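You operate a simulated robot arm through the tools that you are given. There is no shell and no other tool. Be economical: measure what you need, move in short steps, check, and stop when the job is done.

The job below is to be done with a simulated robot arm. You get a single attempt, and the scene is never put back.

## Task
Plug the charger in and put the toothbrush handle on to charge.
Fine: use the socket by the switch; switch the strip on last.

The check looks at the end state, three seconds after you hand in, the way a careful person would. Anything else that was tipped, shoved, dropped, spilled or broken makes it a failure.

## Robot
A 7-joint arm with a two-finger parallel gripper, fixed in place. Base frame: the origin is at the foot of the arm, x ahead of it, y to its left, z up; the work surface is at about z = 0. Lengths are in m, angles in degrees, forces in N, time in s.
With the tool pointing down near the work surface it reaches from about 0.22 to 0.58 m from the base axis. Its first joint turns from -66.0 to 66.0 degrees. Payload 2.5 kg.
The TCP is the grasp point between the finger pads, 0.023 m short of the fingertips. In the tool frame z runs along the fingers and y along their closing line. Largest opening 0.094 m; finger width 0.038, thickness 0.01; the body of the gripper, 0.054 by 0.096 m, starts 0.039 m behind the TCP.
Orientation is that of the tool frame in the base frame, as [roll, pitch, yaw] about the fixed x, y, z axes, in that order (R = Rz(yaw) Ry(pitch) Rx(roll)). With the fingers straight down and closing along the base's y, the tool's x points along the base's -x, its y along +y and its z along -z.

## Interface
- The arm moves only by the tool drive_tool. Its argument "rows" is a list of rows, each a list of 7 numbers: the shift along the tool's x, y, z in units of 50 mm (1.0 is 50 mm), then the turn, a rotation vector about the tool's x, y, z in units of 5 degrees (1.0 is 5 degrees), then the closure in counts, from 0 (fully open) to 255 (shut). In form: [[tx, ty, tz, ax, ay, az, fingers], ...]. A call has 1 to 10 rows; each row shifts and turns the commanded pose from where the row before left it, along the tool's axes as they then stand. A call with a number of a shift or a turn outside -1 to 1 is refused whole. A row lasts 0.2 s, in which the tool goes at most 0.05 m and 8.6 degrees; a call with a longer step from one row to the next is refused whole, and so is a gripper value outside its range. Where a pose cannot be reached the arm comes as near as it can. A force on the tool above 40 N (or 10 N above the force at the start of the call, whichever is more), or a blocked arm, ends the call early, and 0.2 s more pass. The fingers move at their own pace (about 0.108 m/s each) and stop on an object; they squeeze with about 37 N. The grip force told is the motor's: it shows also when the fingers shut on nothing. Time passes only in rows, and 0.2 s behind the last, so rows that do not move let the fingers close. The reply holds the time, the measured pose of the TCP, the force on the tool along the base axes, the opening and the grip force, in the units named above and with some noise, with the torque about the TCP (base axes, N m) and any sound that the robot's microphone picked up, and new pictures: "views" is both (left out), scene, wrist or none.
- Cameras (640 x 400 px; columns grow to the right, rows downward): "scene" is fixed at [0.1169, -0.4087, 0.5373]; the picture's right is [0.90, -0.44, 0.00], its down [-0.28, -0.58, -0.76] and it looks along [0.33, 0.69, -0.65] (base axes); focal length 295 px, centre (320, 200). "wrist" rides on the gripper at [0.086, 0.016, -0.075] in the tool frame; the picture's right is [-0.18, 0.98, 0.00], its down [-0.58, -0.11, -0.81] and it looks along [-0.79, -0.15, 0.59] (tool axes); focal length 243 px, centre (320, 200). There is no depth. A picture from a camera that has moved, and an enlarged one, comes with that camera's place and axes in the base frame and with its lens. The place of the scene camera against the robot may be out by one fixed shift of up to 0.012 m in any direction.
- zoom(camera, box): a new picture of the part [left, top, right, bottom] of that camera's present view, enlarged. The clock stands still meanwhile.
- finish_job(): hands the job in; it is judged then, once.

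Work in short steps. Places have to be worked out from the pictures, the camera data and where the tool is seen: move nearer, look again, correct. Check each grasp and each placing, and mend what went wrong. You have 120 turns and 200 pictures in all, those below and enlarged ones among them. Open the gripper and draw the arm clear of the work before you hand the job in, unless the task says otherwise; then end with one line.

The tools are called after "Emit:" as name(argument=value, ...) on one line, values as JSON. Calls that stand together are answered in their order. drive_tool: Moves the arm, as the interface text tells. Its arguments: {"type":"object","properties":{"rows":{"type":"array"},"views":{"type":"string","enum":["both","scene","wrist","none"]}},"required":["rows"]} The other tools are called the same way: zoom (camera, box) takes an enlarged picture of a part of a camera's view; finish_job () hands the job in.

At the start:

```text
time: 0.0
eef_pos: [0.3802, -0.0559, 0.3183]
tcp_rot: [180.0, 0.0, 180.0]
wrist_force: [0.4, -0.3, 0.2]
torque: [0.0, -0.03, 0.02]
grip_width: 0.094
finger_force: 0.1
```

scene: 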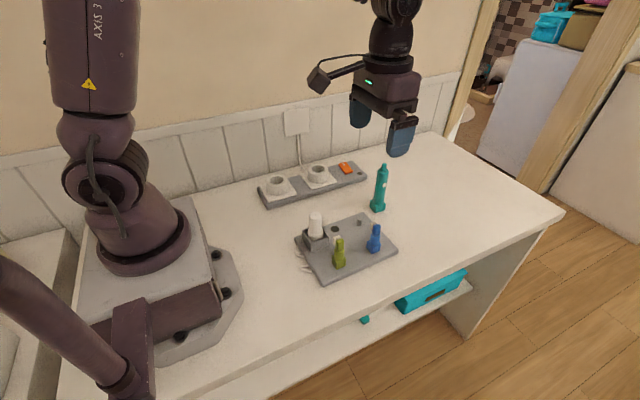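
wrist: 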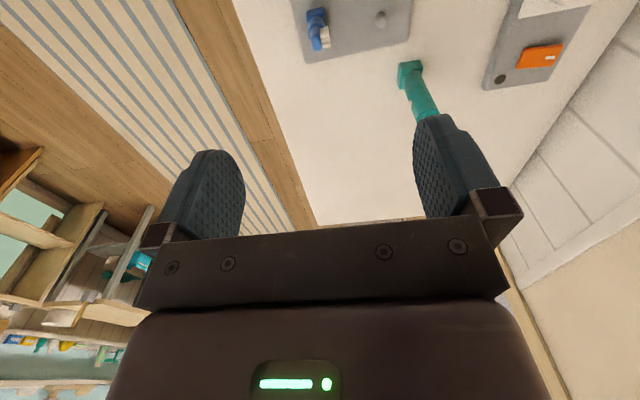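

I'll look closely at the strip and the tray before I move anything.

Emit:
zoom(camera="scene", box=[250, 150, 410, 290])

Emit:
zoom(camera="scene", box=[285, 200, 405, 290])

Emit:
zoom(camera="scene", box=[250, 150, 380, 215])

```text
2.86 times, centred on (330, 220) of scene
camera zoom: at [0.1169, -0.4087, 0.5373], right [0.9, -0.44, 0.0], down [-0.28, -0.58, -0.76], along [0.33, 0.69, -0.65], focal length 844 px, centre (291, 143)
```

zoom: 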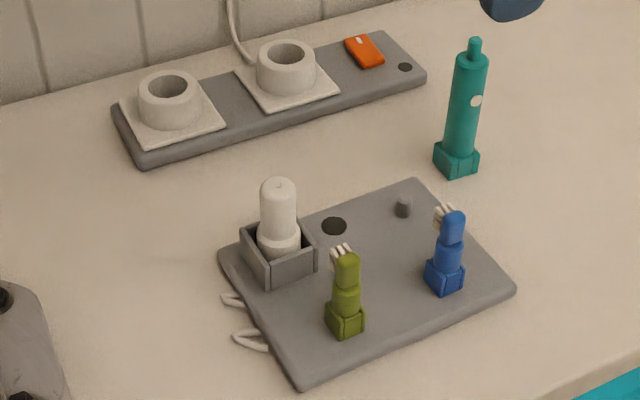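

```text
4.44 times, centred on (345, 245) of scene
camera zoom: at [0.1169, -0.4087, 0.5373], right [0.9, -0.44, 0.0], down [-0.28, -0.58, -0.76], along [0.33, 0.69, -0.65], focal length 1312 px, centre (209, 0)
```

zoom: 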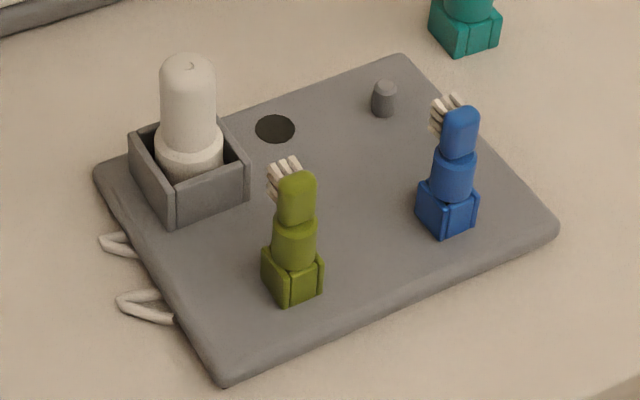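

```text
4.92 times, centred on (315, 182) of scene
camera zoom: at [0.1169, -0.4087, 0.5373], right [0.9, -0.44, 0.0], down [-0.28, -0.58, -0.76], along [0.33, 0.69, -0.65], focal length 1454 px, centre (345, 286)
```

zoom: 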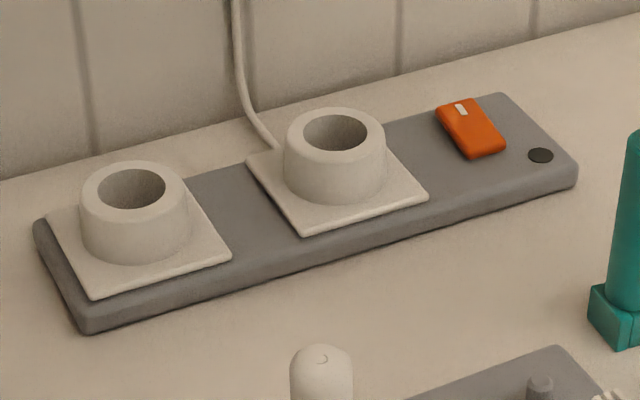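

The strip's right socket (near the switch) is at about (0.42, 0.24). The white plug is parked in a box at about (0.32, 0.035), the charging peg is near (0.425, 0.013), and the handle near (0.508, 0.05). I'll move back and down for a wrist view of the tray.

Emit:
drive_tool(rows=[[0.6, 0.37, 0.4, 0, 0, 0, 0], [0.6, 0.37, 0.4, 0, 0, 0, 0], [0.6, 0.37, 0.4, 0, 0, 0, 0], [0, 0, 0, 0, 0, 0, 0]])

```text
time: 1.0
eef_pos: [0.2907, 0.0014, 0.2571]
tcp_rot: [180.0, 0.0, 180.0]
wrist_force: [0.6, 0.3, -0.6]
torque: [0.05, -0.02, 0.02]
grip_width: 0.094
finger_force: 0.1
camera wrist: at [0.2034, 0.0179, 0.3322], right [0.18, 0.98, 0.0], down [0.58, -0.11, 0.81], along [0.79, -0.15, -0.59], focal length 243 px, centre (320, 200)
```

scene: 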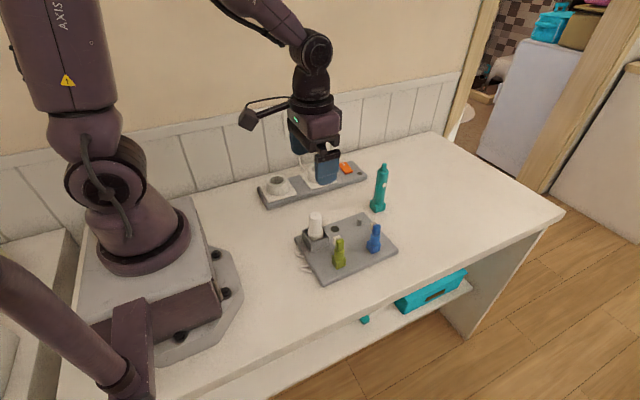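
wrist: 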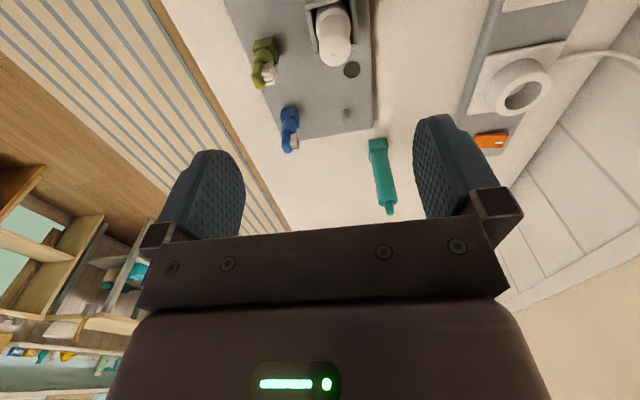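

Emit:
zoom(camera="wrist", box=[220, 0, 420, 125])

Emit:
zoom(camera="wrist", box=[440, 40, 600, 160])

Emit:
zoom(camera="wrist", box=[320, 90, 450, 230])

```text
3.20 times, centred on (320, 62) of wrist
camera zoom: at [0.2034, 0.0179, 0.3322], right [0.18, 0.98, 0.0], down [0.58, -0.11, 0.81], along [0.79, -0.15, -0.59], focal length 776 px, centre (320, 640)
```

zoom: 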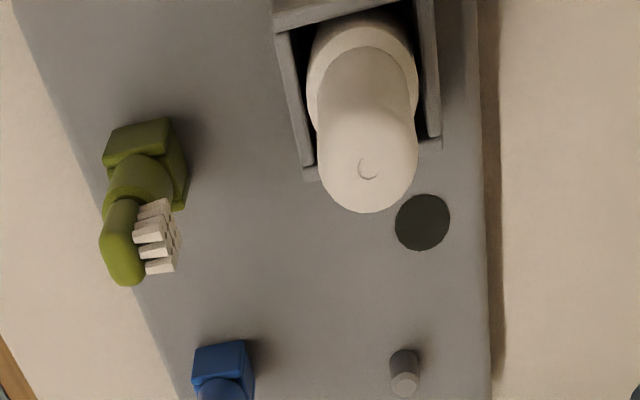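

```text
3.33 times, centred on (520, 100) of wrist
camera zoom: at [0.2034, 0.0179, 0.3322], right [0.18, 0.98, 0.0], down [0.58, -0.11, 0.81], along [0.79, -0.15, -0.59], focal length 809 px, centre (-347, 533)
```

zoom: 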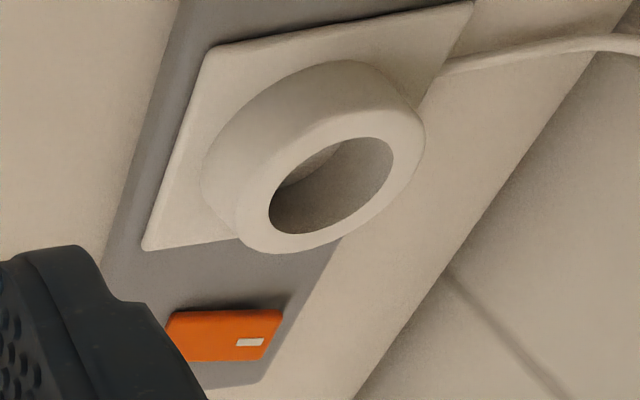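

```text
2.86 times, centred on (385, 160) of wrist
camera zoom: at [0.2034, 0.0179, 0.3322], right [0.18, 0.98, 0.0], down [0.58, -0.11, 0.81], along [0.79, -0.15, -0.59], focal length 693 px, centre (134, 314)
```

zoom: 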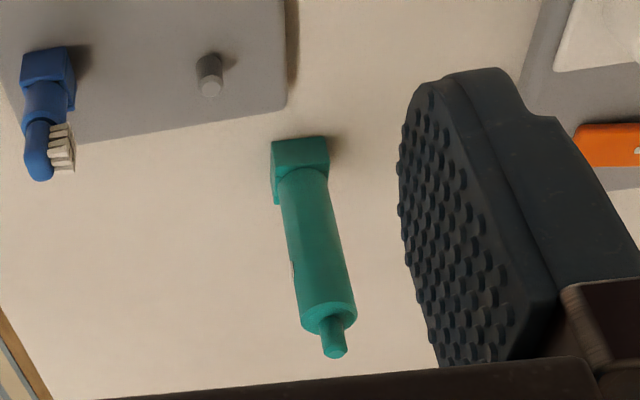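

The plug, peg and handle are clear in view. Next I'll look steeply down into the right socket, moving over it and tilting the camera down, to check for pin holes or a required orientation.

Emit:
drive_tool(rows=[[-0.3, 0.85, 0, 0, 0, 0, 0], [-0.3, 0.85, 0, 0, 0, 0, 0], [-0.3, 0.85, 0, 0, 0, 0, 0], [-0.3, 0.85, 0, 0, 0, 0, 0], [-0.3, 0.85, 0, 0, 1, 0, 0], [0, 0, 0, 0, 1, 0, 0], [0, 0, 0, 0, 1, 0, 0], [0, 0, 0, 0, 1, 0, 0], [0, 0, 0, 0, 1, 0, 0]])

```text
time: 3.0
eef_pos: [0.365, 0.2133, 0.2581]
tcp_rot: [179.9, -25.0, -180.0]
wrist_force: [0.0, -0.4, -0.9]
torque: [-0.01, 0.03, 0.03]
grip_width: 0.0941
finger_force: 0.1
camera wrist: at [0.318, 0.2289, 0.363], right [0.17, 0.98, -0.08], down [0.87, -0.11, 0.48], along [0.47, -0.15, -0.87], focal length 243 px, centre (320, 200)
```

scene: 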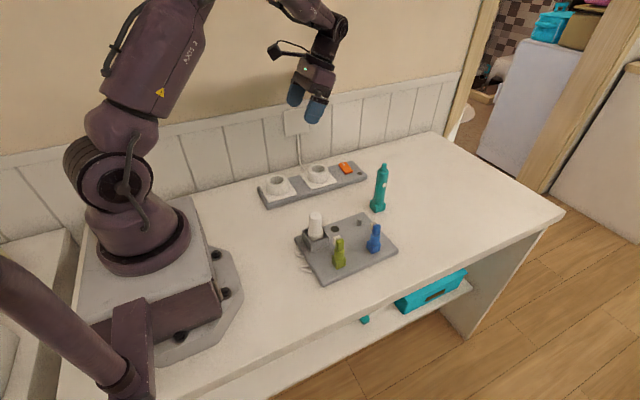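
wrist: 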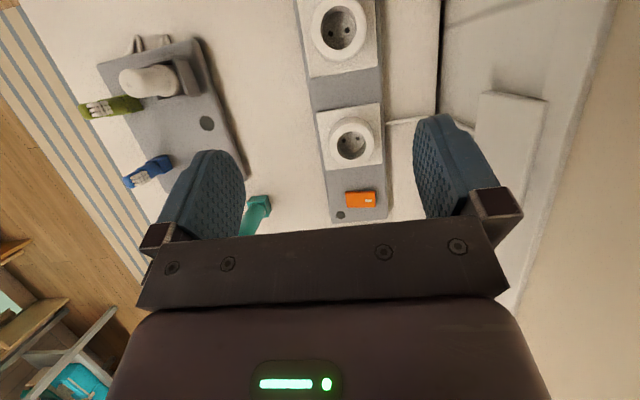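

Emit:
zoom(camera="wrist", box=[290, 100, 410, 225])

Emit:
zoom(camera="wrist", box=[80, 20, 240, 190])

Emit:
zoom(camera="wrist", box=[325, 115, 385, 175])

```text
3.20 times, centred on (350, 162) of wrist
camera zoom: at [0.318, 0.2289, 0.363], right [0.17, 0.98, -0.08], down [0.87, -0.11, 0.48], along [0.47, -0.15, -0.87], focal length 776 px, centre (224, 320)
```

zoom: 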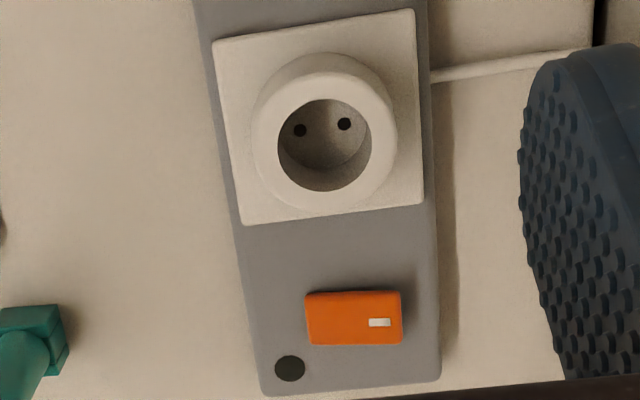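

```text
2.35 times, centred on (160, 105) of wrist
camera zoom: at [0.318, 0.2289, 0.363], right [0.17, 0.98, -0.08], down [0.87, -0.11, 0.48], along [0.47, -0.15, -0.87], focal length 571 px, centre (696, 424)
```

zoom: 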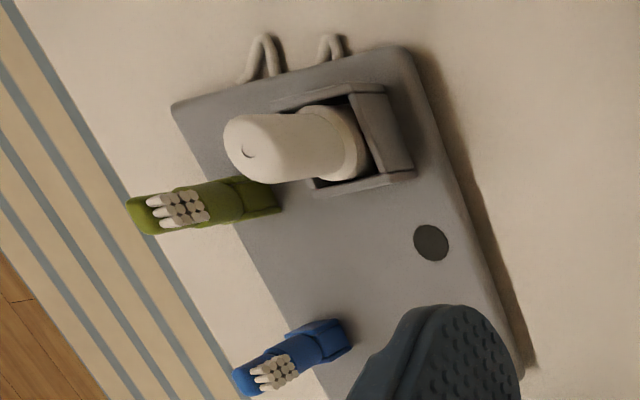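

```text
6.67 times, centred on (355, 145) of wrist
camera zoom: at [0.318, 0.2289, 0.363], right [0.17, 0.98, -0.08], down [0.87, -0.11, 0.48], along [0.47, -0.15, -0.87], focal length 1618 px, centre (87, 567)
```

zoom: 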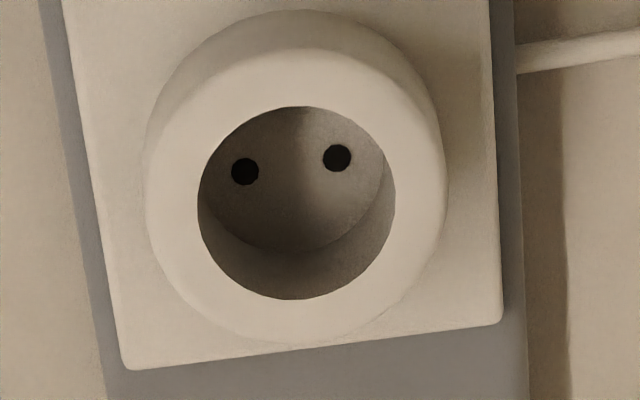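

The right socket has two pin holes lying along the base y, with its axis at about (0.410, 0.229) and its rim at z≈0.057. From two wrist views the plug top triangulates to (0.298, 0.013, 0.106). I'll level the tool and go above the plug.

Emit:
drive_tool(rows=[[0, 0, 0, 0, -1, 0, 0], [0, 0, 0, 0, -1, 0, 0], [0, 0, 0, 0, -1, 0, 0], [0, 0, 0, 0, -1, 0, 0], [0, 0, 0, 0, -1, 0, 0], [0.27, -0.8, 0.23, 0, 0, 0, 0], [0.27, -0.8, 0.23, 0, 0, 0, 0], [0.27, -0.8, 0.23, 0, 0, 0, 0], [0.27, -0.8, 0.23, 0, 0, 0, 0], [0.27, -0.8, 0.23, 0, 0, 0, 0]])

```text
time: 5.2
eef_pos: [0.3009, 0.0111, 0.2003]
tcp_rot: [180.0, 0.2, -180.0]
wrist_force: [0.1, -0.6, 0.0]
torque: [0.01, -0.01, 0.0]
grip_width: 0.0938
finger_force: 0.1
camera wrist: at [0.2127, 0.0289, 0.2745], right [0.18, 0.98, 0.0], down [0.58, -0.11, 0.81], along [0.79, -0.15, -0.59], focal length 243 px, centre (320, 200)
```

scene: 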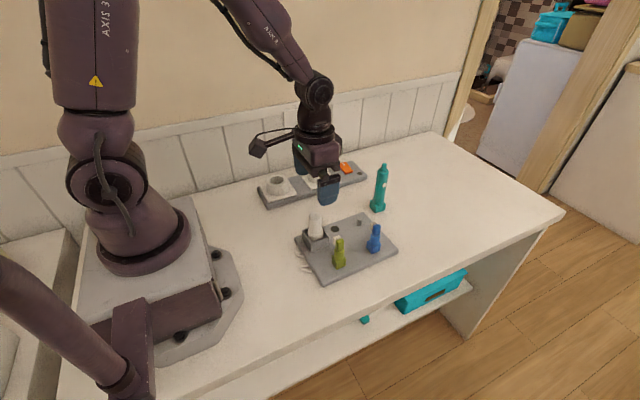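
wrist: 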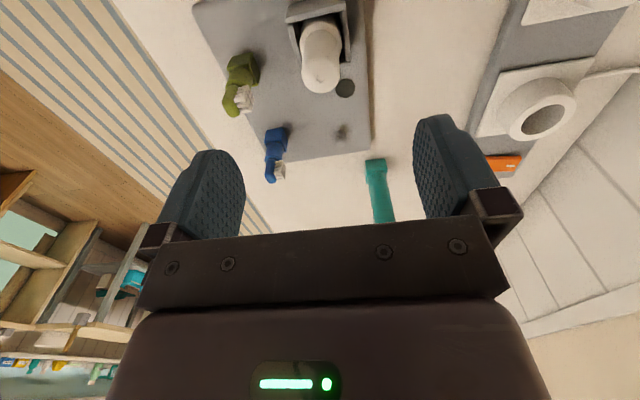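

Emit:
zoom(camera="wrist", box=[260, 0, 388, 80])

Emit:
zoom(camera="wrist", box=[280, 50, 420, 180])

```text
5.00 times, centred on (324, 40) of wrist
camera zoom: at [0.2127, 0.0289, 0.2745], right [0.18, 0.98, 0.0], down [0.58, -0.11, 0.81], along [0.79, -0.15, -0.59], focal length 1213 px, centre (300, 1000)
```

zoom: 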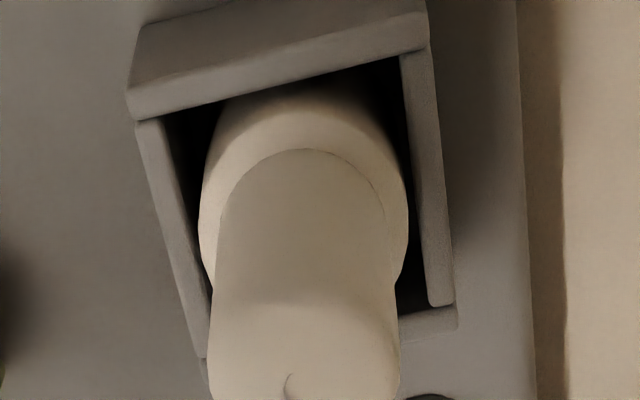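

```text
3.08 times, centred on (350, 115) of wrist
camera zoom: at [0.2127, 0.0289, 0.2745], right [0.18, 0.98, 0.0], down [0.58, -0.11, 0.81], along [0.79, -0.15, -0.59], focal length 746 px, centre (228, 462)
```

zoom: 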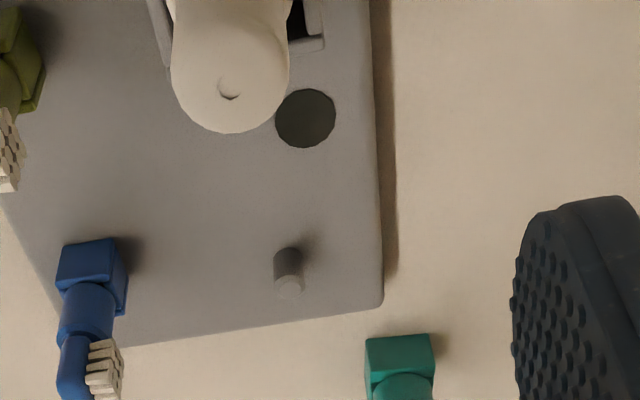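

The plug top is confirmed at (0.298, 0.013). I'll descend around it so the fingertips stay above the box rim.

Emit:
drive_tool(rows=[[0.06, 0.04, 0.7, 0, 0, 0, 0], [0, 0, 0.7, 0, 0, 0, 0], [0, 0, 0.6, 0, 0, 0, 0], [0, 0, 0.26, 0, 0, 0, 0], [0, 0, 0, 0, 0, 0, 0]])

```text
time: 6.4
eef_pos: [0.2967, 0.0135, 0.087]
tcp_rot: [-179.9, -0.1, -180.0]
wrist_force: [1.3, -0.3, 0.3]
torque: [-0.01, 0.02, 0.03]
grip_width: 0.094
finger_force: 0.0
camera wrist: at [0.209, 0.0303, 0.162], right [0.18, 0.98, 0.0], down [0.58, -0.11, 0.81], along [0.79, -0.15, -0.59], focal length 243 px, centre (320, 200)
```

scene: 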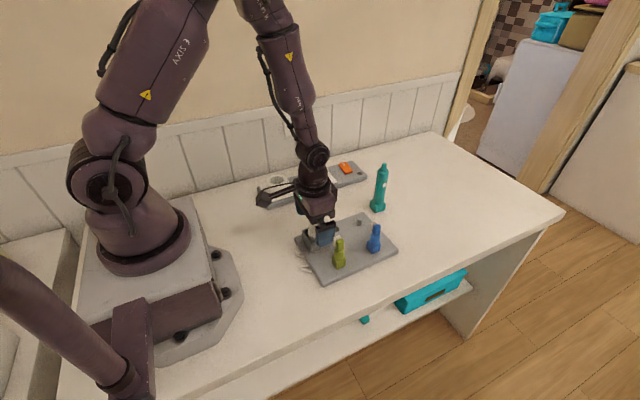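
wrist: 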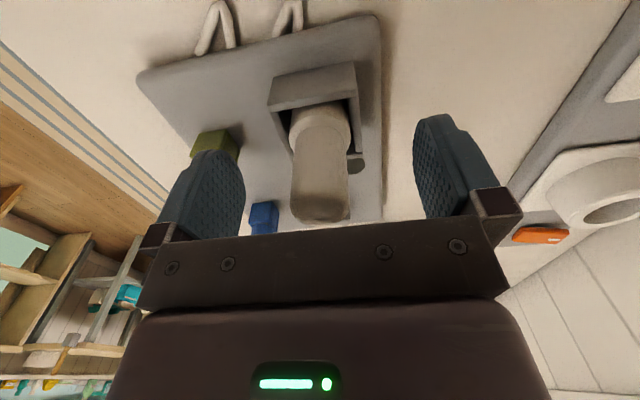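

The plug sits centred between the fingers, with the tips above the box walls. I'll close on it.

Emit:
drive_tool(rows=[[0, 0, 0, 0, 0, 0, 255], [0, 0, 0, 0, 0, 0, 255], [0, 0, 0, 0, 0, 0, 255]], views="wrist")

```text
time: 7.2
eef_pos: [0.2965, 0.0149, 0.0869]
tcp_rot: [-180.0, 0.0, 179.9]
wrist_force: [0.4, -0.4, 0.1]
torque: [-0.01, 0.02, 0.03]
grip_width: 0.0263
finger_force: 36.7
camera wrist: at [0.2089, 0.0303, 0.1622], right [0.18, 0.98, 0.0], down [0.58, -0.11, 0.81], along [0.79, -0.15, -0.59], focal length 243 px, centre (320, 200)
```

wrist: 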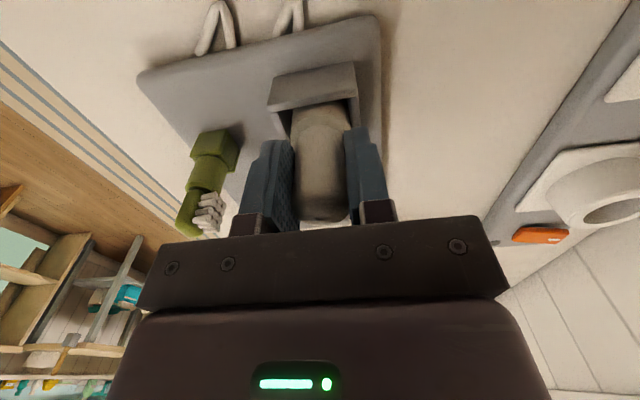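

The grip holds at 26 mm. I'll lift slowly straight up and watch the force.

Emit:
drive_tool(rows=[[0, 0, -0.3, 0, 0, 0, 255], [0, 0, -0.4, 0, 0, 0, 255], [0, 0, -0.6, 0, 0, 0, 255], [0, 0, -0.8, 0, 0, 0, 255], [0, 0, 0, 0, 0, 0, 255]])

```text
time: 8.4
eef_pos: [0.2946, 0.0149, 0.192]
tcp_rot: [-179.8, 0.0, 179.9]
wrist_force: [0.2, 0.4, -1.4]
torque: [-0.01, 0.01, -0.01]
grip_width: 0.0265
finger_force: 36.8
camera wrist: at [0.2076, 0.0311, 0.2669], right [0.18, 0.98, 0.0], down [0.58, -0.11, 0.81], along [0.79, -0.15, -0.59], focal length 243 px, centre (320, 200)
```

scene: 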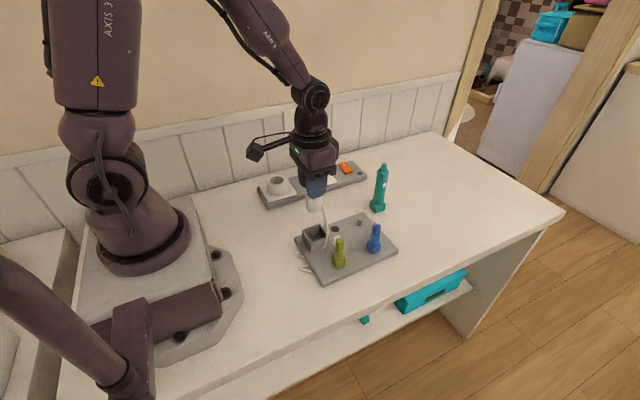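
wrist: 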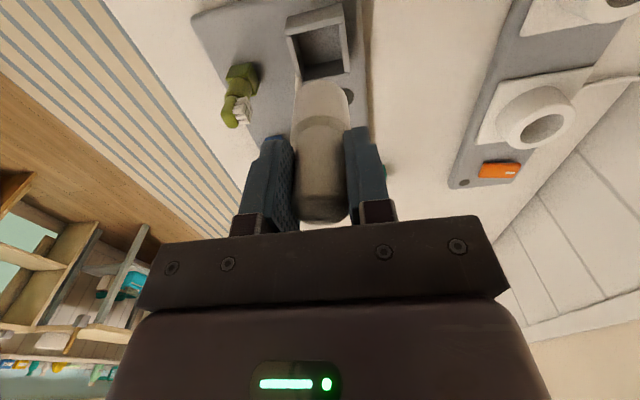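

Emit:
zoom(camera="wrist", box=[270, 60, 400, 230])

Emit:
zoom(camera="scene", box=[280, 160, 360, 260])

```text
2.35 times, centred on (335, 145) of wrist
camera zoom: at [0.2076, 0.0311, 0.2669], right [0.18, 0.98, 0.0], down [0.58, -0.11, 0.81], along [0.79, -0.15, -0.59], focal length 571 px, centre (285, 329)
```

zoom: 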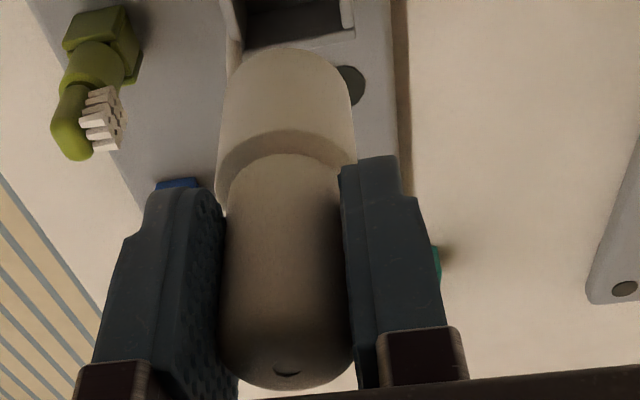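

```text
4.00 times, centred on (320, 210) of scene
camera zoom: at [0.1169, -0.4087, 0.5373], right [0.9, -0.44, 0.0], down [-0.28, -0.58, -0.76], along [0.33, 0.69, -0.65], focal length 1181 px, centre (320, 160)
```

zoom: 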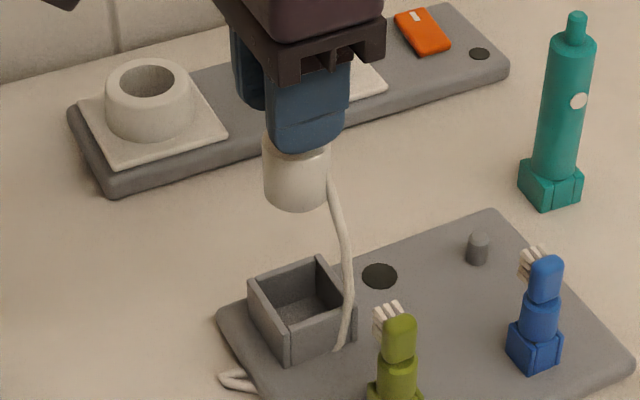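

The plug is held, with a cable from its side. No pins show from above, so I'll raise it and tilt its underside toward the scene camera to read the pin direction.

Emit:
drive_tool(rows=[[0, 0, -0.6, 1, 0, 0, 255], [0, 0, -0.5, 1, 0, 0, 255], [0, 0, 0, 1, 0, 0, 255], [0, 0, 0, 1, 0, 0, 255], [0, 0, 0, 1, 0, 0, 255], [0, 0, 0, 1, 0, 0, 255], [0, 0, 0, 1, 0, 0, 255], [0, 0, 0, 1, 0, 0, 255], [0, 0, 0, 1, 0, 0, 255], [0, 0, 0, 1, 0, 0, 255]], views="scene")

Emit:
zoom(camera="scene", box=[270, 110, 390, 210])

```text
time: 10.6
eef_pos: [0.2947, 0.0181, 0.2479]
tcp_rot: [-129.9, 0.1, 179.9]
wrist_force: [0.1, 0.1, -0.3]
torque: [0.01, -0.01, -0.03]
grip_width: 0.0263
finger_force: 37.3
```

scene: 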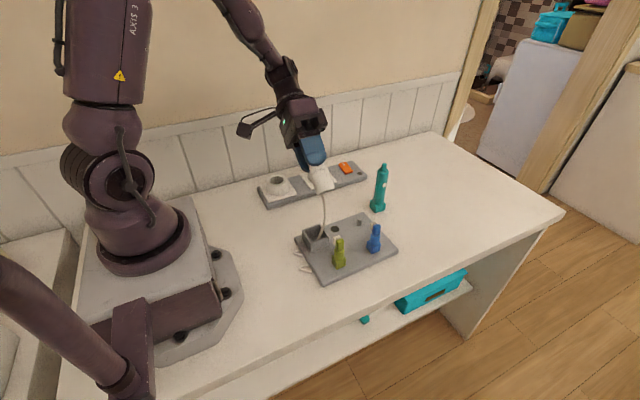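

```text
4.00 times, centred on (330, 160) of scene
camera zoom: at [0.1169, -0.4087, 0.5373], right [0.9, -0.44, 0.0], down [-0.28, -0.58, -0.76], along [0.33, 0.69, -0.65], focal length 1181 px, centre (280, 360)
```

zoom: 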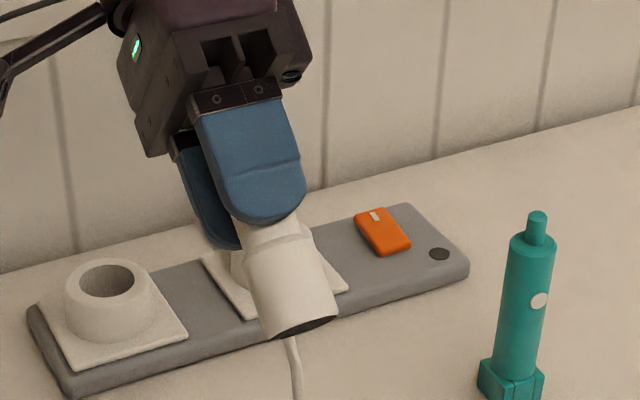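

The underside is just coming into view. I'll tilt it further.

Emit:
drive_tool(rows=[[0, 0, 0, 1, 0, 0, 255], [0, 0, 0, 1, 0, 0, 255], [0, 0, 0, 1, 0, 0, 255], [0, 0, 0, 1, 0, 0, 255], [0, 0, 0, 1, 0, 0, 255], [0, 0, 0, 1, 0, 0, 255], [0, 0, 0, 1, 0, 0, 255]], views="none")

Emit:
zoom(camera="scene", box=[270, 110, 390, 210])

```text
time: 12.2
eef_pos: [0.2949, 0.017, 0.2485]
tcp_rot: [-94.8, -0.1, 180.0]
wrist_force: [0.3, 0.4, -1.3]
torque: [0.06, 0.02, 0.0]
grip_width: 0.0263
finger_force: 36.8
```

```text
4.00 times, centred on (330, 160) of scene
camera zoom: at [0.1169, -0.4087, 0.5373], right [0.9, -0.44, 0.0], down [-0.28, -0.58, -0.76], along [0.33, 0.69, -0.65], focal length 1181 px, centre (280, 360)
```

zoom: 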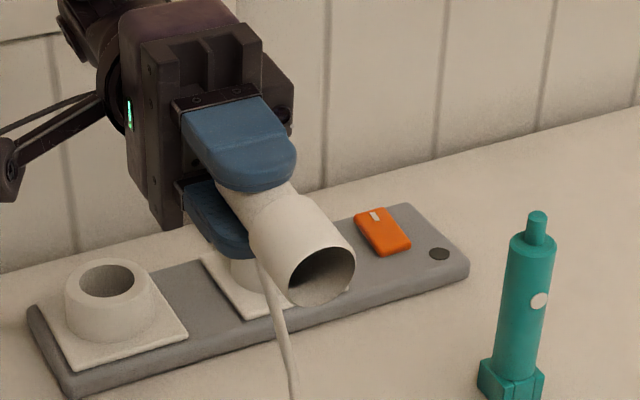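

The underside is a hollow shroud and the pins must be inside it. I'll turn it more squarely to the camera.

Emit:
drive_tool(rows=[[0, 0, 0, 0, 1, 0, 255], [0, 0, 0, 0, 1, 0, 255], [0, 0, 0, 0, 1, 0, 255], [0, 0, 0, 0, 1, 0, 255], [0, 0, 0, 1, 0, 0, 255], [0, 0, 0, 1, 0, 0, 255], [0, 0, 0, 1, 0, 0, 255], [0, 0, 0, 1, 0, 0, 255], [0, 0, 0, 1, 0, 0, 255]], views="none")

Emit:
zoom(camera="scene", box=[270, 110, 390, 210])

```text
time: 14.2
eef_pos: [0.295, 0.0173, 0.2484]
tcp_rot: [-69.8, -1.8, 160.1]
wrist_force: [-0.3, 0.7, -1.4]
torque: [0.05, 0.02, 0.0]
grip_width: 0.0265
finger_force: 36.7
```

```text
4.00 times, centred on (330, 160) of scene
camera zoom: at [0.1169, -0.4087, 0.5373], right [0.9, -0.44, 0.0], down [-0.28, -0.58, -0.76], along [0.33, 0.69, -0.65], focal length 1181 px, centre (280, 360)
```

zoom: 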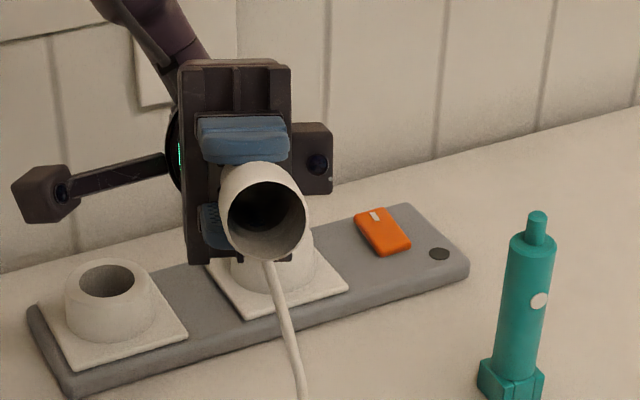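

Emit:
zoom(camera="scene", box=[322, 148, 352, 178])

```text
13.33 times, centred on (337, 163) of scene
camera zoom: at [0.1169, -0.4087, 0.5373], right [0.9, -0.44, 0.0], down [-0.28, -0.58, -0.76], along [0.33, 0.69, -0.65], focal length 3937 px, centre (93, 693)
```

zoom: 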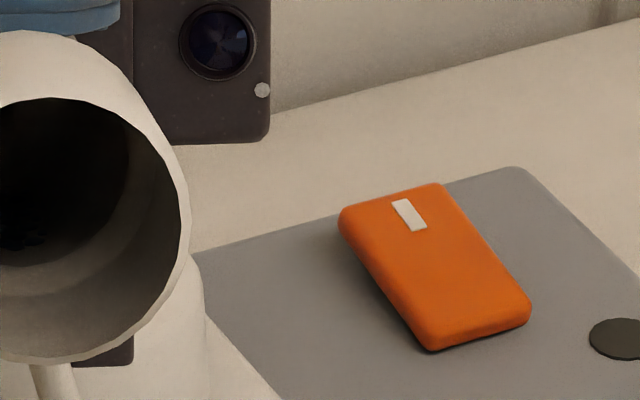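

Emit:
zoom(camera="scene", box=[298, 146, 334, 180])

```text
11.76 times, centred on (316, 163) of scene
camera zoom: at [0.1169, -0.4087, 0.5373], right [0.9, -0.44, 0.0], down [-0.28, -0.58, -0.76], along [0.33, 0.69, -0.65], focal length 3474 px, centre (367, 635)
```

zoom: 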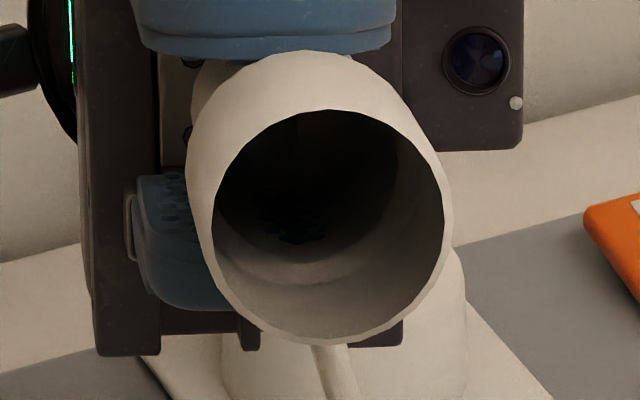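

The interior is dark, so I'll tilt about 12° more to look straight in.

Emit:
drive_tool(rows=[[0, 0, 0, 1, 0, 0, 255], [0, 0, 0, 1, 0, 0, 255], [0, 0, 0, 0.5, 0, 0, 255]], views="none")

Emit:
zoom(camera="scene", box=[300, 142, 332, 176])

```text
time: 15.0
eef_pos: [0.2951, 0.0174, 0.2482]
tcp_rot: [-57.2, -1.8, 160.1]
wrist_force: [-0.5, -0.1, -1.6]
torque: [0.02, 0.0, -0.04]
grip_width: 0.0263
finger_force: 37.1
```

```text
11.76 times, centred on (316, 159) of scene
camera zoom: at [0.1169, -0.4087, 0.5373], right [0.9, -0.44, 0.0], down [-0.28, -0.58, -0.76], along [0.33, 0.69, -0.65], focal length 3474 px, centre (367, 682)
```

zoom: 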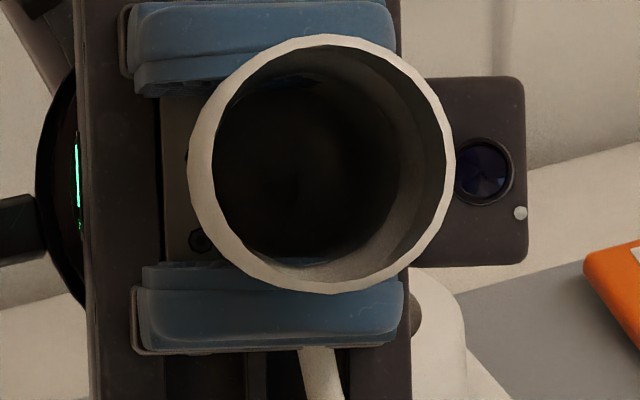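

The plug is a hollow shroud about 38 mm across with no visible pins, and it should fit the 38–40 mm recess. I'll return to upright by reversing the turns.

Emit:
drive_tool(rows=[[0, 0, 0, -0.5, 0, 0, 255], [0, 0, 0, -1, 0, 0, 255], [0, 0, 0, -1, 0, 0, 255], [0, 0, 0, -1, 0, 0, 255], [0, 0, 0, -1, 0, 0, 255], [0, 0, 0, -1, 0, 0, 255], [0, 0, 0, -1, 0, 0, 255], [0, 0, 0, -1, 0, 0, 255], [0, 0, 0, 0, -1, 0, 255], [0, 0, 0, 0, -1, 0, 255]], views="none")

Emit:
drive_tool(rows=[[0, 0, 0, 0, -1, 0, 255], [0, 0, 0, 0, -1, 0, 255], [0, 0, 0, -1, 0, 0, 255], [0, 0, 0, -1, 0, 0, 255], [0, 0, 0, -1, 0, 0, 255], [0, 0, 0, -1, 0, 0, 255], [0, 0, 0, -1, 0, 0, 255], [0, 0, 0, -1, 0, 0, 255], [0, 0, 0, -1, 0, 0, 255], [0, 0, 0, -1, 0, 0, 255]], views="none")

Emit:
drive_tool(rows=[[0, 0, 0, -1, 0, 0, 255], [0, 0, 0, -1, 0, 0, 255], [0, 0, 0, -1, 0, 0, 255], [0, 0, 0, -1, 0, 0, 255], [0, 0, 0, -1, 0, 0, 255], [0, 0, 0, -1, 0, 0, 255], [0, 0, 0, -1, 0, 0, 255], [0, 0, 0, -1, 0, 0, 255], [0, 0, 0, -1, 0, 0, 255]])

```text
time: 17.2
eef_pos: [0.2954, 0.0173, 0.2478]
tcp_rot: [-94.9, -0.9, 170.1]
wrist_force: [0.0, 0.1, -0.3]
torque: [0.03, -0.01, -0.03]
grip_width: 0.0264
finger_force: 37.3
```

```text
time: 19.4
eef_pos: [0.2953, 0.0169, 0.2479]
tcp_rot: [-135.1, 0.0, -179.9]
wrist_force: [0.1, 0.1, -0.4]
torque: [0.0, -0.01, 0.0]
grip_width: 0.0264
finger_force: 36.7
```

```text
time: 21.4
eef_pos: [0.2953, 0.0174, 0.248]
tcp_rot: [179.8, 0.0, -179.9]
wrist_force: [-0.7, 0.1, -1.6]
torque: [-0.01, 0.0, 0.0]
grip_width: 0.0262
finger_force: 37.5
camera wrist: at [0.208, 0.0332, 0.3227], right [0.18, 0.98, 0.0], down [0.58, -0.11, 0.81], along [0.79, -0.15, -0.59], focal length 243 px, centre (320, 200)
```

scene: 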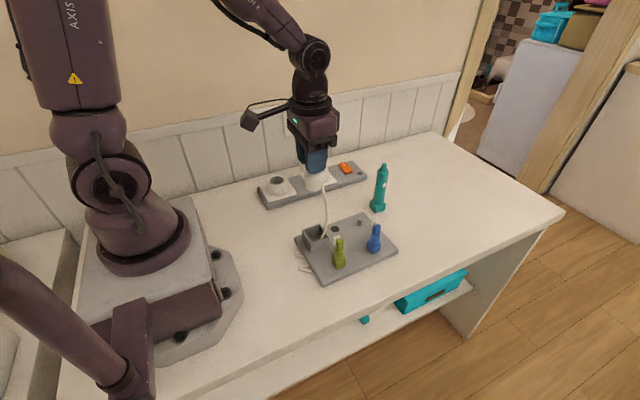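
wrist: 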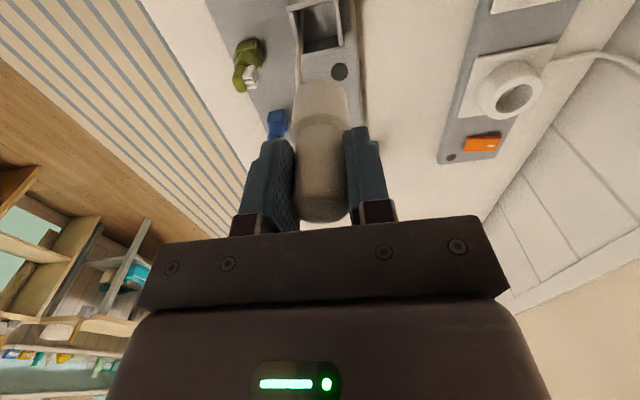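

Upright again with the plug unchanged. I'll move near the right socket, offset a little in y so the plug doesn't hide it.

Emit:
drive_tool(rows=[[-0.32, 0.84, 0.2, 0, 0, 0, 255], [-0.32, 0.84, 0.2, 0, 0, 0, 255], [-0.32, 0.84, 0.2, 0, 0, 0, 255], [-0.32, 0.84, 0.2, 0, 0, 0, 255], [0, 0, 0, 0, 0, 0, 255]])

Emit:
zoom(camera="wrist", box=[320, 60, 440, 140])

```text
time: 22.6
eef_pos: [0.3611, 0.1859, 0.209]
tcp_rot: [-180.0, 0.0, 180.0]
wrist_force: [-0.1, 0.3, -1.3]
torque: [0.01, 0.0, -0.02]
grip_width: 0.0263
finger_force: 37.0
camera wrist: at [0.2738, 0.2011, 0.2839], right [0.18, 0.98, 0.0], down [0.58, -0.11, 0.81], along [0.79, -0.15, -0.59], focal length 243 px, centre (320, 200)
```

scene: 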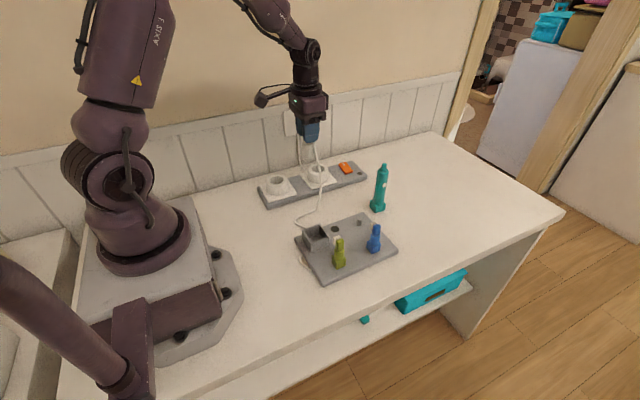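
wrist: 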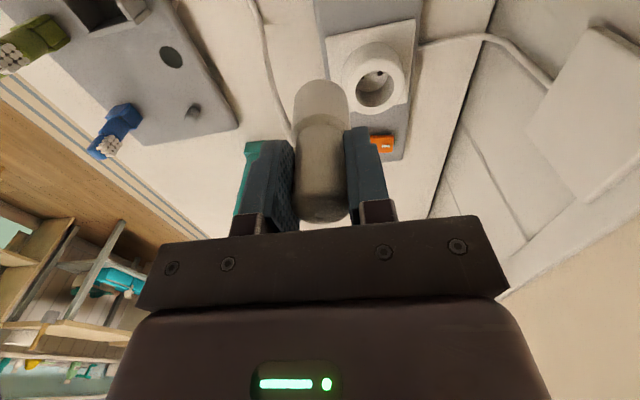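

```text
5.00 times, centred on (380, 100) of wrist
camera zoom: at [0.2738, 0.2011, 0.2839], right [0.18, 0.98, 0.0], down [0.58, -0.11, 0.81], along [0.79, -0.15, -0.59], focal length 1213 px, centre (20, 700)
```

zoom: 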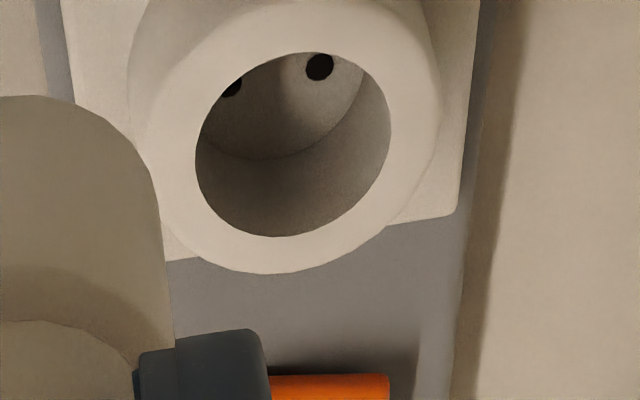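

The socket recess is at about (0.411, 0.230) with its rim at z≈0.05. I'll move over it with the shroud still about 35 mm above the rim.

Emit:
drive_tool(rows=[[-0.33, 0.29, 0.35, 0, 0, 0.3, 255], [-0.33, 0.29, 0.35, 0, 0, 0.3, 255], [-0.33, 0.29, 0.35, 0, 0, 0, 255], [0, 0, 0, 0, 0, 0, 255]])

Emit:
zoom(camera="scene", box=[280, 110, 370, 200])

Emit:
zoom(camera="wrist", box=[260, 40, 400, 140])

```text
time: 23.6
eef_pos: [0.4096, 0.2266, 0.1535]
tcp_rot: [179.9, 0.0, 177.0]
wrist_force: [0.5, -1.2, -1.0]
torque: [0.0, -0.01, 0.01]
grip_width: 0.0264
finger_force: 36.6
camera wrist: at [0.3236, 0.2474, 0.23], right [0.24, 0.97, 0.0], down [0.57, -0.14, 0.81], along [0.78, -0.19, -0.59], focal length 243 px, centre (320, 200)
```

scene: 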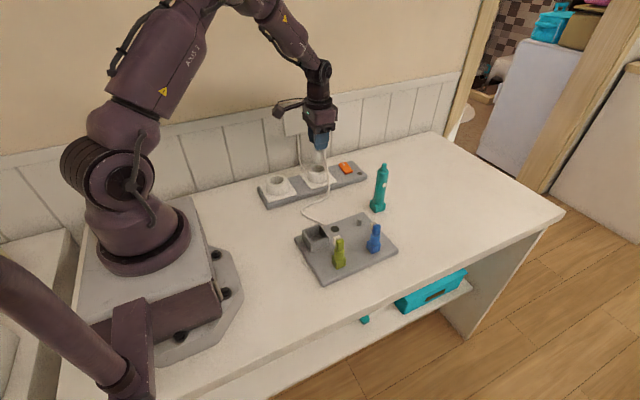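
wrist: 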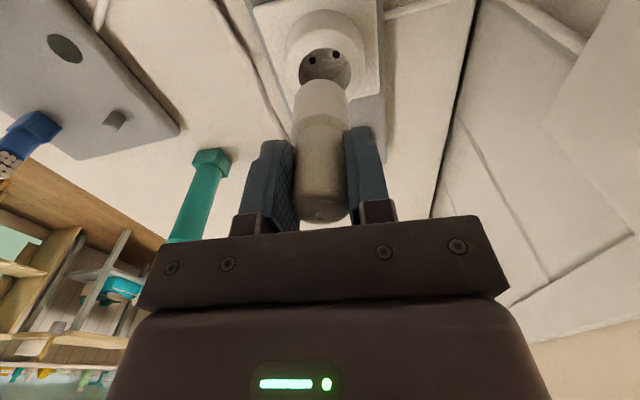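

```text
4.44 times, centred on (325, 155) of scene
camera zoom: at [0.117, -0.4087, 0.5373], right [0.9, -0.44, 0.0], down [-0.28, -0.58, -0.76], along [0.33, 0.69, -0.65], focal length 1312 px, centre (298, 400)
```

zoom: 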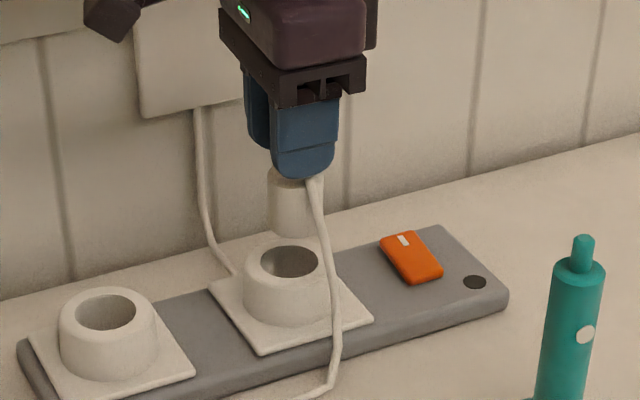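

```text
4.00 times, centred on (330, 90) of wrist
camera zoom: at [0.3236, 0.2474, 0.23], right [0.24, 0.97, 0.0], down [0.57, -0.14, 0.81], along [0.78, -0.19, -0.59], focal length 970 px, centre (280, 640)
```

zoom: 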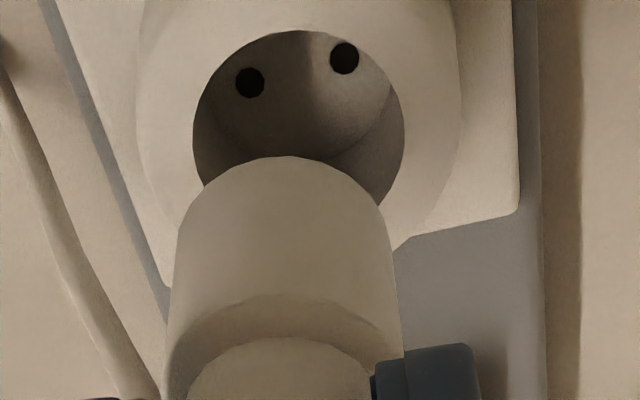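

Projections give a socket at (0.4100, 0.2301) and the plug at y≈0.2265. I'll shift 3.6 mm in y, descend to just above the rim, and check.

Emit:
drive_tool(rows=[[0, 0.074, 0.25, 0, 0, 0, 255], [0, 0, 0.25, 0, 0, 0, 255], [0, 0, 0.2, 0, 0, 0, 255], [0, 0, 0, 0, 0, 0, 255]], views="none")

Emit:
zoom(camera="scene", box=[290, 130, 350, 195])

Emit:
zoom(camera="wrist", box=[260, 40, 400, 140])

```text
time: 24.6
eef_pos: [0.4126, 0.2312, 0.1231]
tcp_rot: [179.7, 0.5, 177.0]
wrist_force: [0.2, -2.8, 33.3]
torque: [-0.07, -0.37, -0.02]
grip_width: 0.0265
finger_force: 37.4
```

```text
6.15 times, centred on (320, 162) of scene
camera zoom: at [0.1168, -0.4088, 0.5372], right [0.9, -0.44, 0.0], down [-0.28, -0.58, -0.76], along [0.33, 0.69, -0.65], focal length 1817 px, centre (320, 431)
```

zoom: 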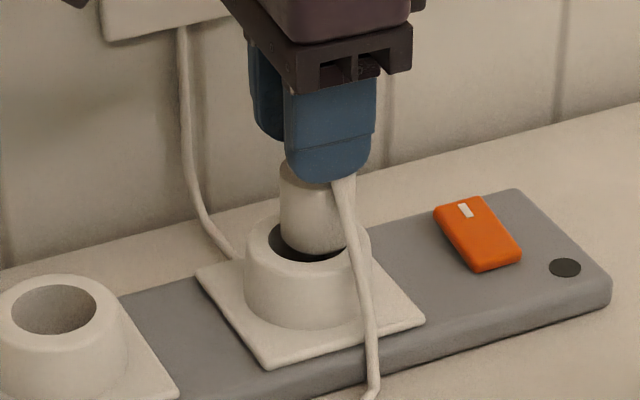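

```text
4.00 times, centred on (330, 90) of wrist
camera zoom: at [0.3257, 0.2515, 0.1967], right [0.24, 0.97, 0.01], down [0.57, -0.14, 0.81], along [0.79, -0.19, -0.59], focal length 970 px, centre (280, 640)
```

zoom: 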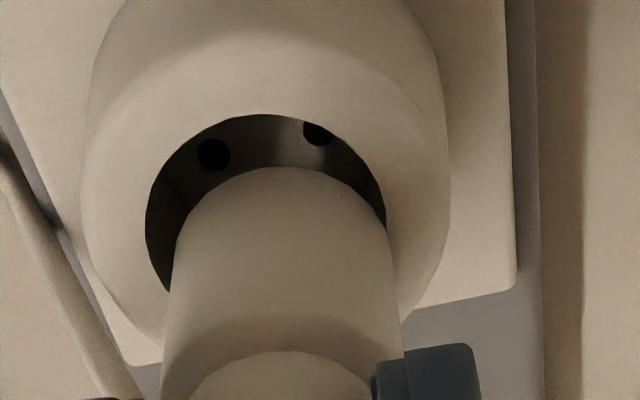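

Contact came early: the shroud is touching the rim, about 5 mm too far in +x and slightly too far in +y. I'll lift and recheck.

Emit:
drive_tool(rows=[[0, 0, -0.4, 0, 0, 0, 255], [0, 0, 0, 0, 0, 0, 255]], views="none")

Emit:
zoom(camera="wrist", box=[240, 40, 400, 230])

```text
time: 25.2
eef_pos: [0.4092, 0.2293, 0.1389]
tcp_rot: [-179.8, -0.1, 177.0]
wrist_force: [-0.4, 0.2, -1.8]
torque: [0.01, 0.01, -0.02]
grip_width: 0.0262
finger_force: 36.9
```

```text
2.11 times, centred on (320, 135) of wrist
camera zoom: at [0.3228, 0.2507, 0.2141], right [0.23, 0.97, 0.0], down [0.58, -0.14, 0.81], along [0.78, -0.19, -0.59], focal length 511 px, centre (320, 337)
```

zoom: 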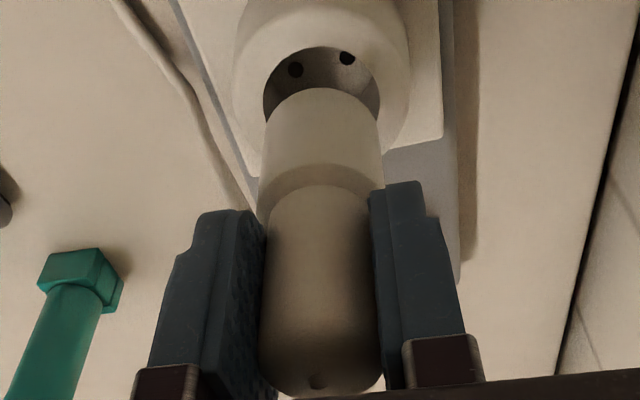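

The plug tip appears to be 5 mm ahead of the TCP in x. I'll shift −5 mm in x and approach the rim again.

Emit:
drive_tool(rows=[[0.1, 0.01, 0.1, 0, 0, 0, 255], [0, 0, 0.1, 0, 0, 0, 255], [0, 0, 0, 0, 0, 0, 255]], views="none")

Emit:
zoom(camera="wrist", box=[260, 40, 400, 140])

Emit:
zoom(camera="scene", box=[295, 140, 345, 190])

```text
time: 26.0
eef_pos: [0.405, 0.2315, 0.1291]
tcp_rot: [-180.0, 0.0, 177.0]
wrist_force: [0.1, 0.5, -1.3]
torque: [-0.01, -0.03, 0.01]
grip_width: 0.0263
finger_force: 37.0
```

```text
4.00 times, centred on (330, 90) of wrist
camera zoom: at [0.3185, 0.2525, 0.204], right [0.24, 0.97, 0.0], down [0.57, -0.14, 0.81], along [0.78, -0.19, -0.59], focal length 970 px, centre (280, 640)
```

zoom: 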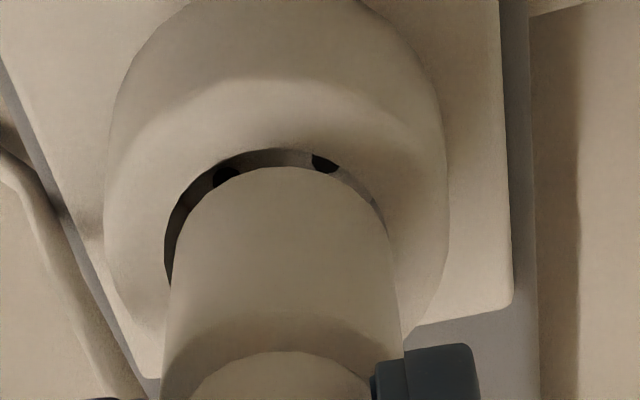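

```text
8.00 times, centred on (320, 165) of scene
camera zoom: at [0.1169, -0.4087, 0.5373], right [0.9, -0.44, 0.0], down [-0.28, -0.58, -0.76], along [0.33, 0.69, -0.65], focal length 2362 px, centre (320, 480)
```

zoom: 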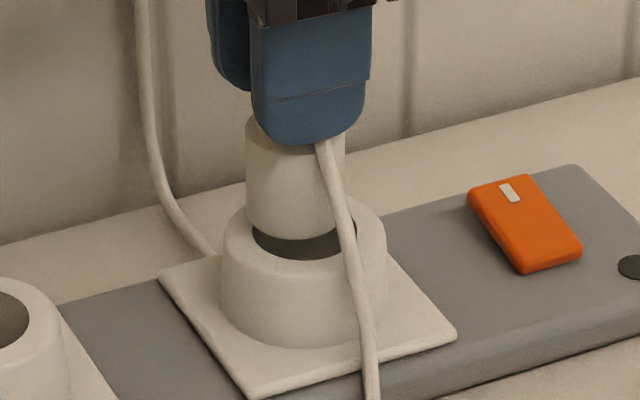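

The scene view says the plug is now about 3 mm short in x and 1 mm over in y. I'll correct to (0.4083, 0.2305) and descend gently by 6 mm.

Emit:
drive_tool(rows=[[-0.066, -0.02, 0, 0, 0, 0, 255], [0, 0, 0.06, 0, 0, 0, 255], [0, 0, 0.06, 0, 0, 0, 255], [0, 0, 0.06, 0, 0, 0, 255]], views="none")

Emit:
zoom(camera="wrist", box=[260, 40, 400, 140])

Emit:
zoom(camera="scene", box=[295, 140, 345, 190])

```text
time: 27.0
eef_pos: [0.4082, 0.2299, 0.1216]
tcp_rot: [-179.9, 0.0, 177.0]
wrist_force: [-0.2, 0.8, -1.6]
torque: [-0.02, -0.02, 0.0]
grip_width: 0.0263
finger_force: 37.1
```

```text
4.00 times, centred on (330, 90) of wrist
camera zoom: at [0.3216, 0.2511, 0.1959], right [0.24, 0.97, 0.0], down [0.57, -0.14, 0.81], along [0.78, -0.19, -0.59], focal length 970 px, centre (280, 640)
```

zoom: 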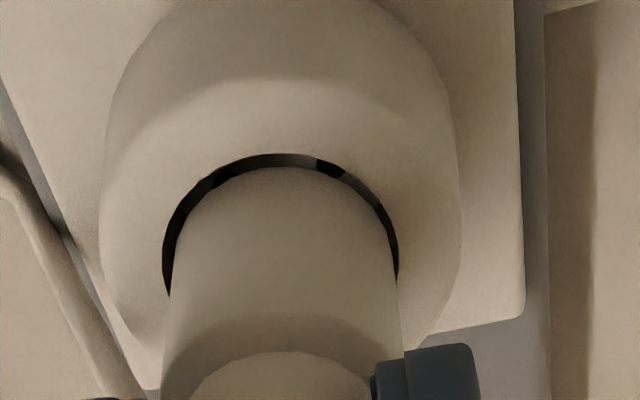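

```text
8.00 times, centred on (320, 165) of scene
camera zoom: at [0.1169, -0.4087, 0.5373], right [0.9, -0.44, 0.0], down [-0.28, -0.58, -0.76], along [0.33, 0.69, -0.65], focal length 2362 px, centre (320, 480)
```

zoom: 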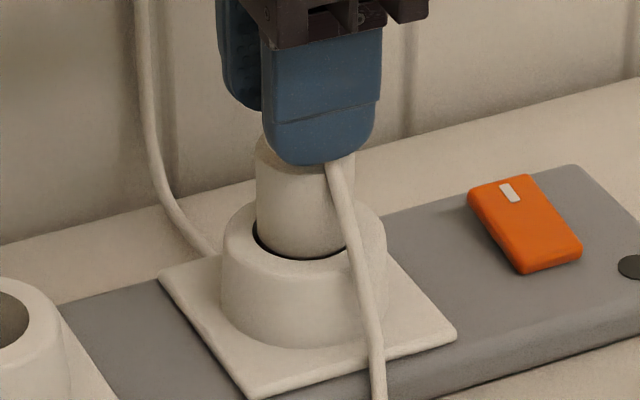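

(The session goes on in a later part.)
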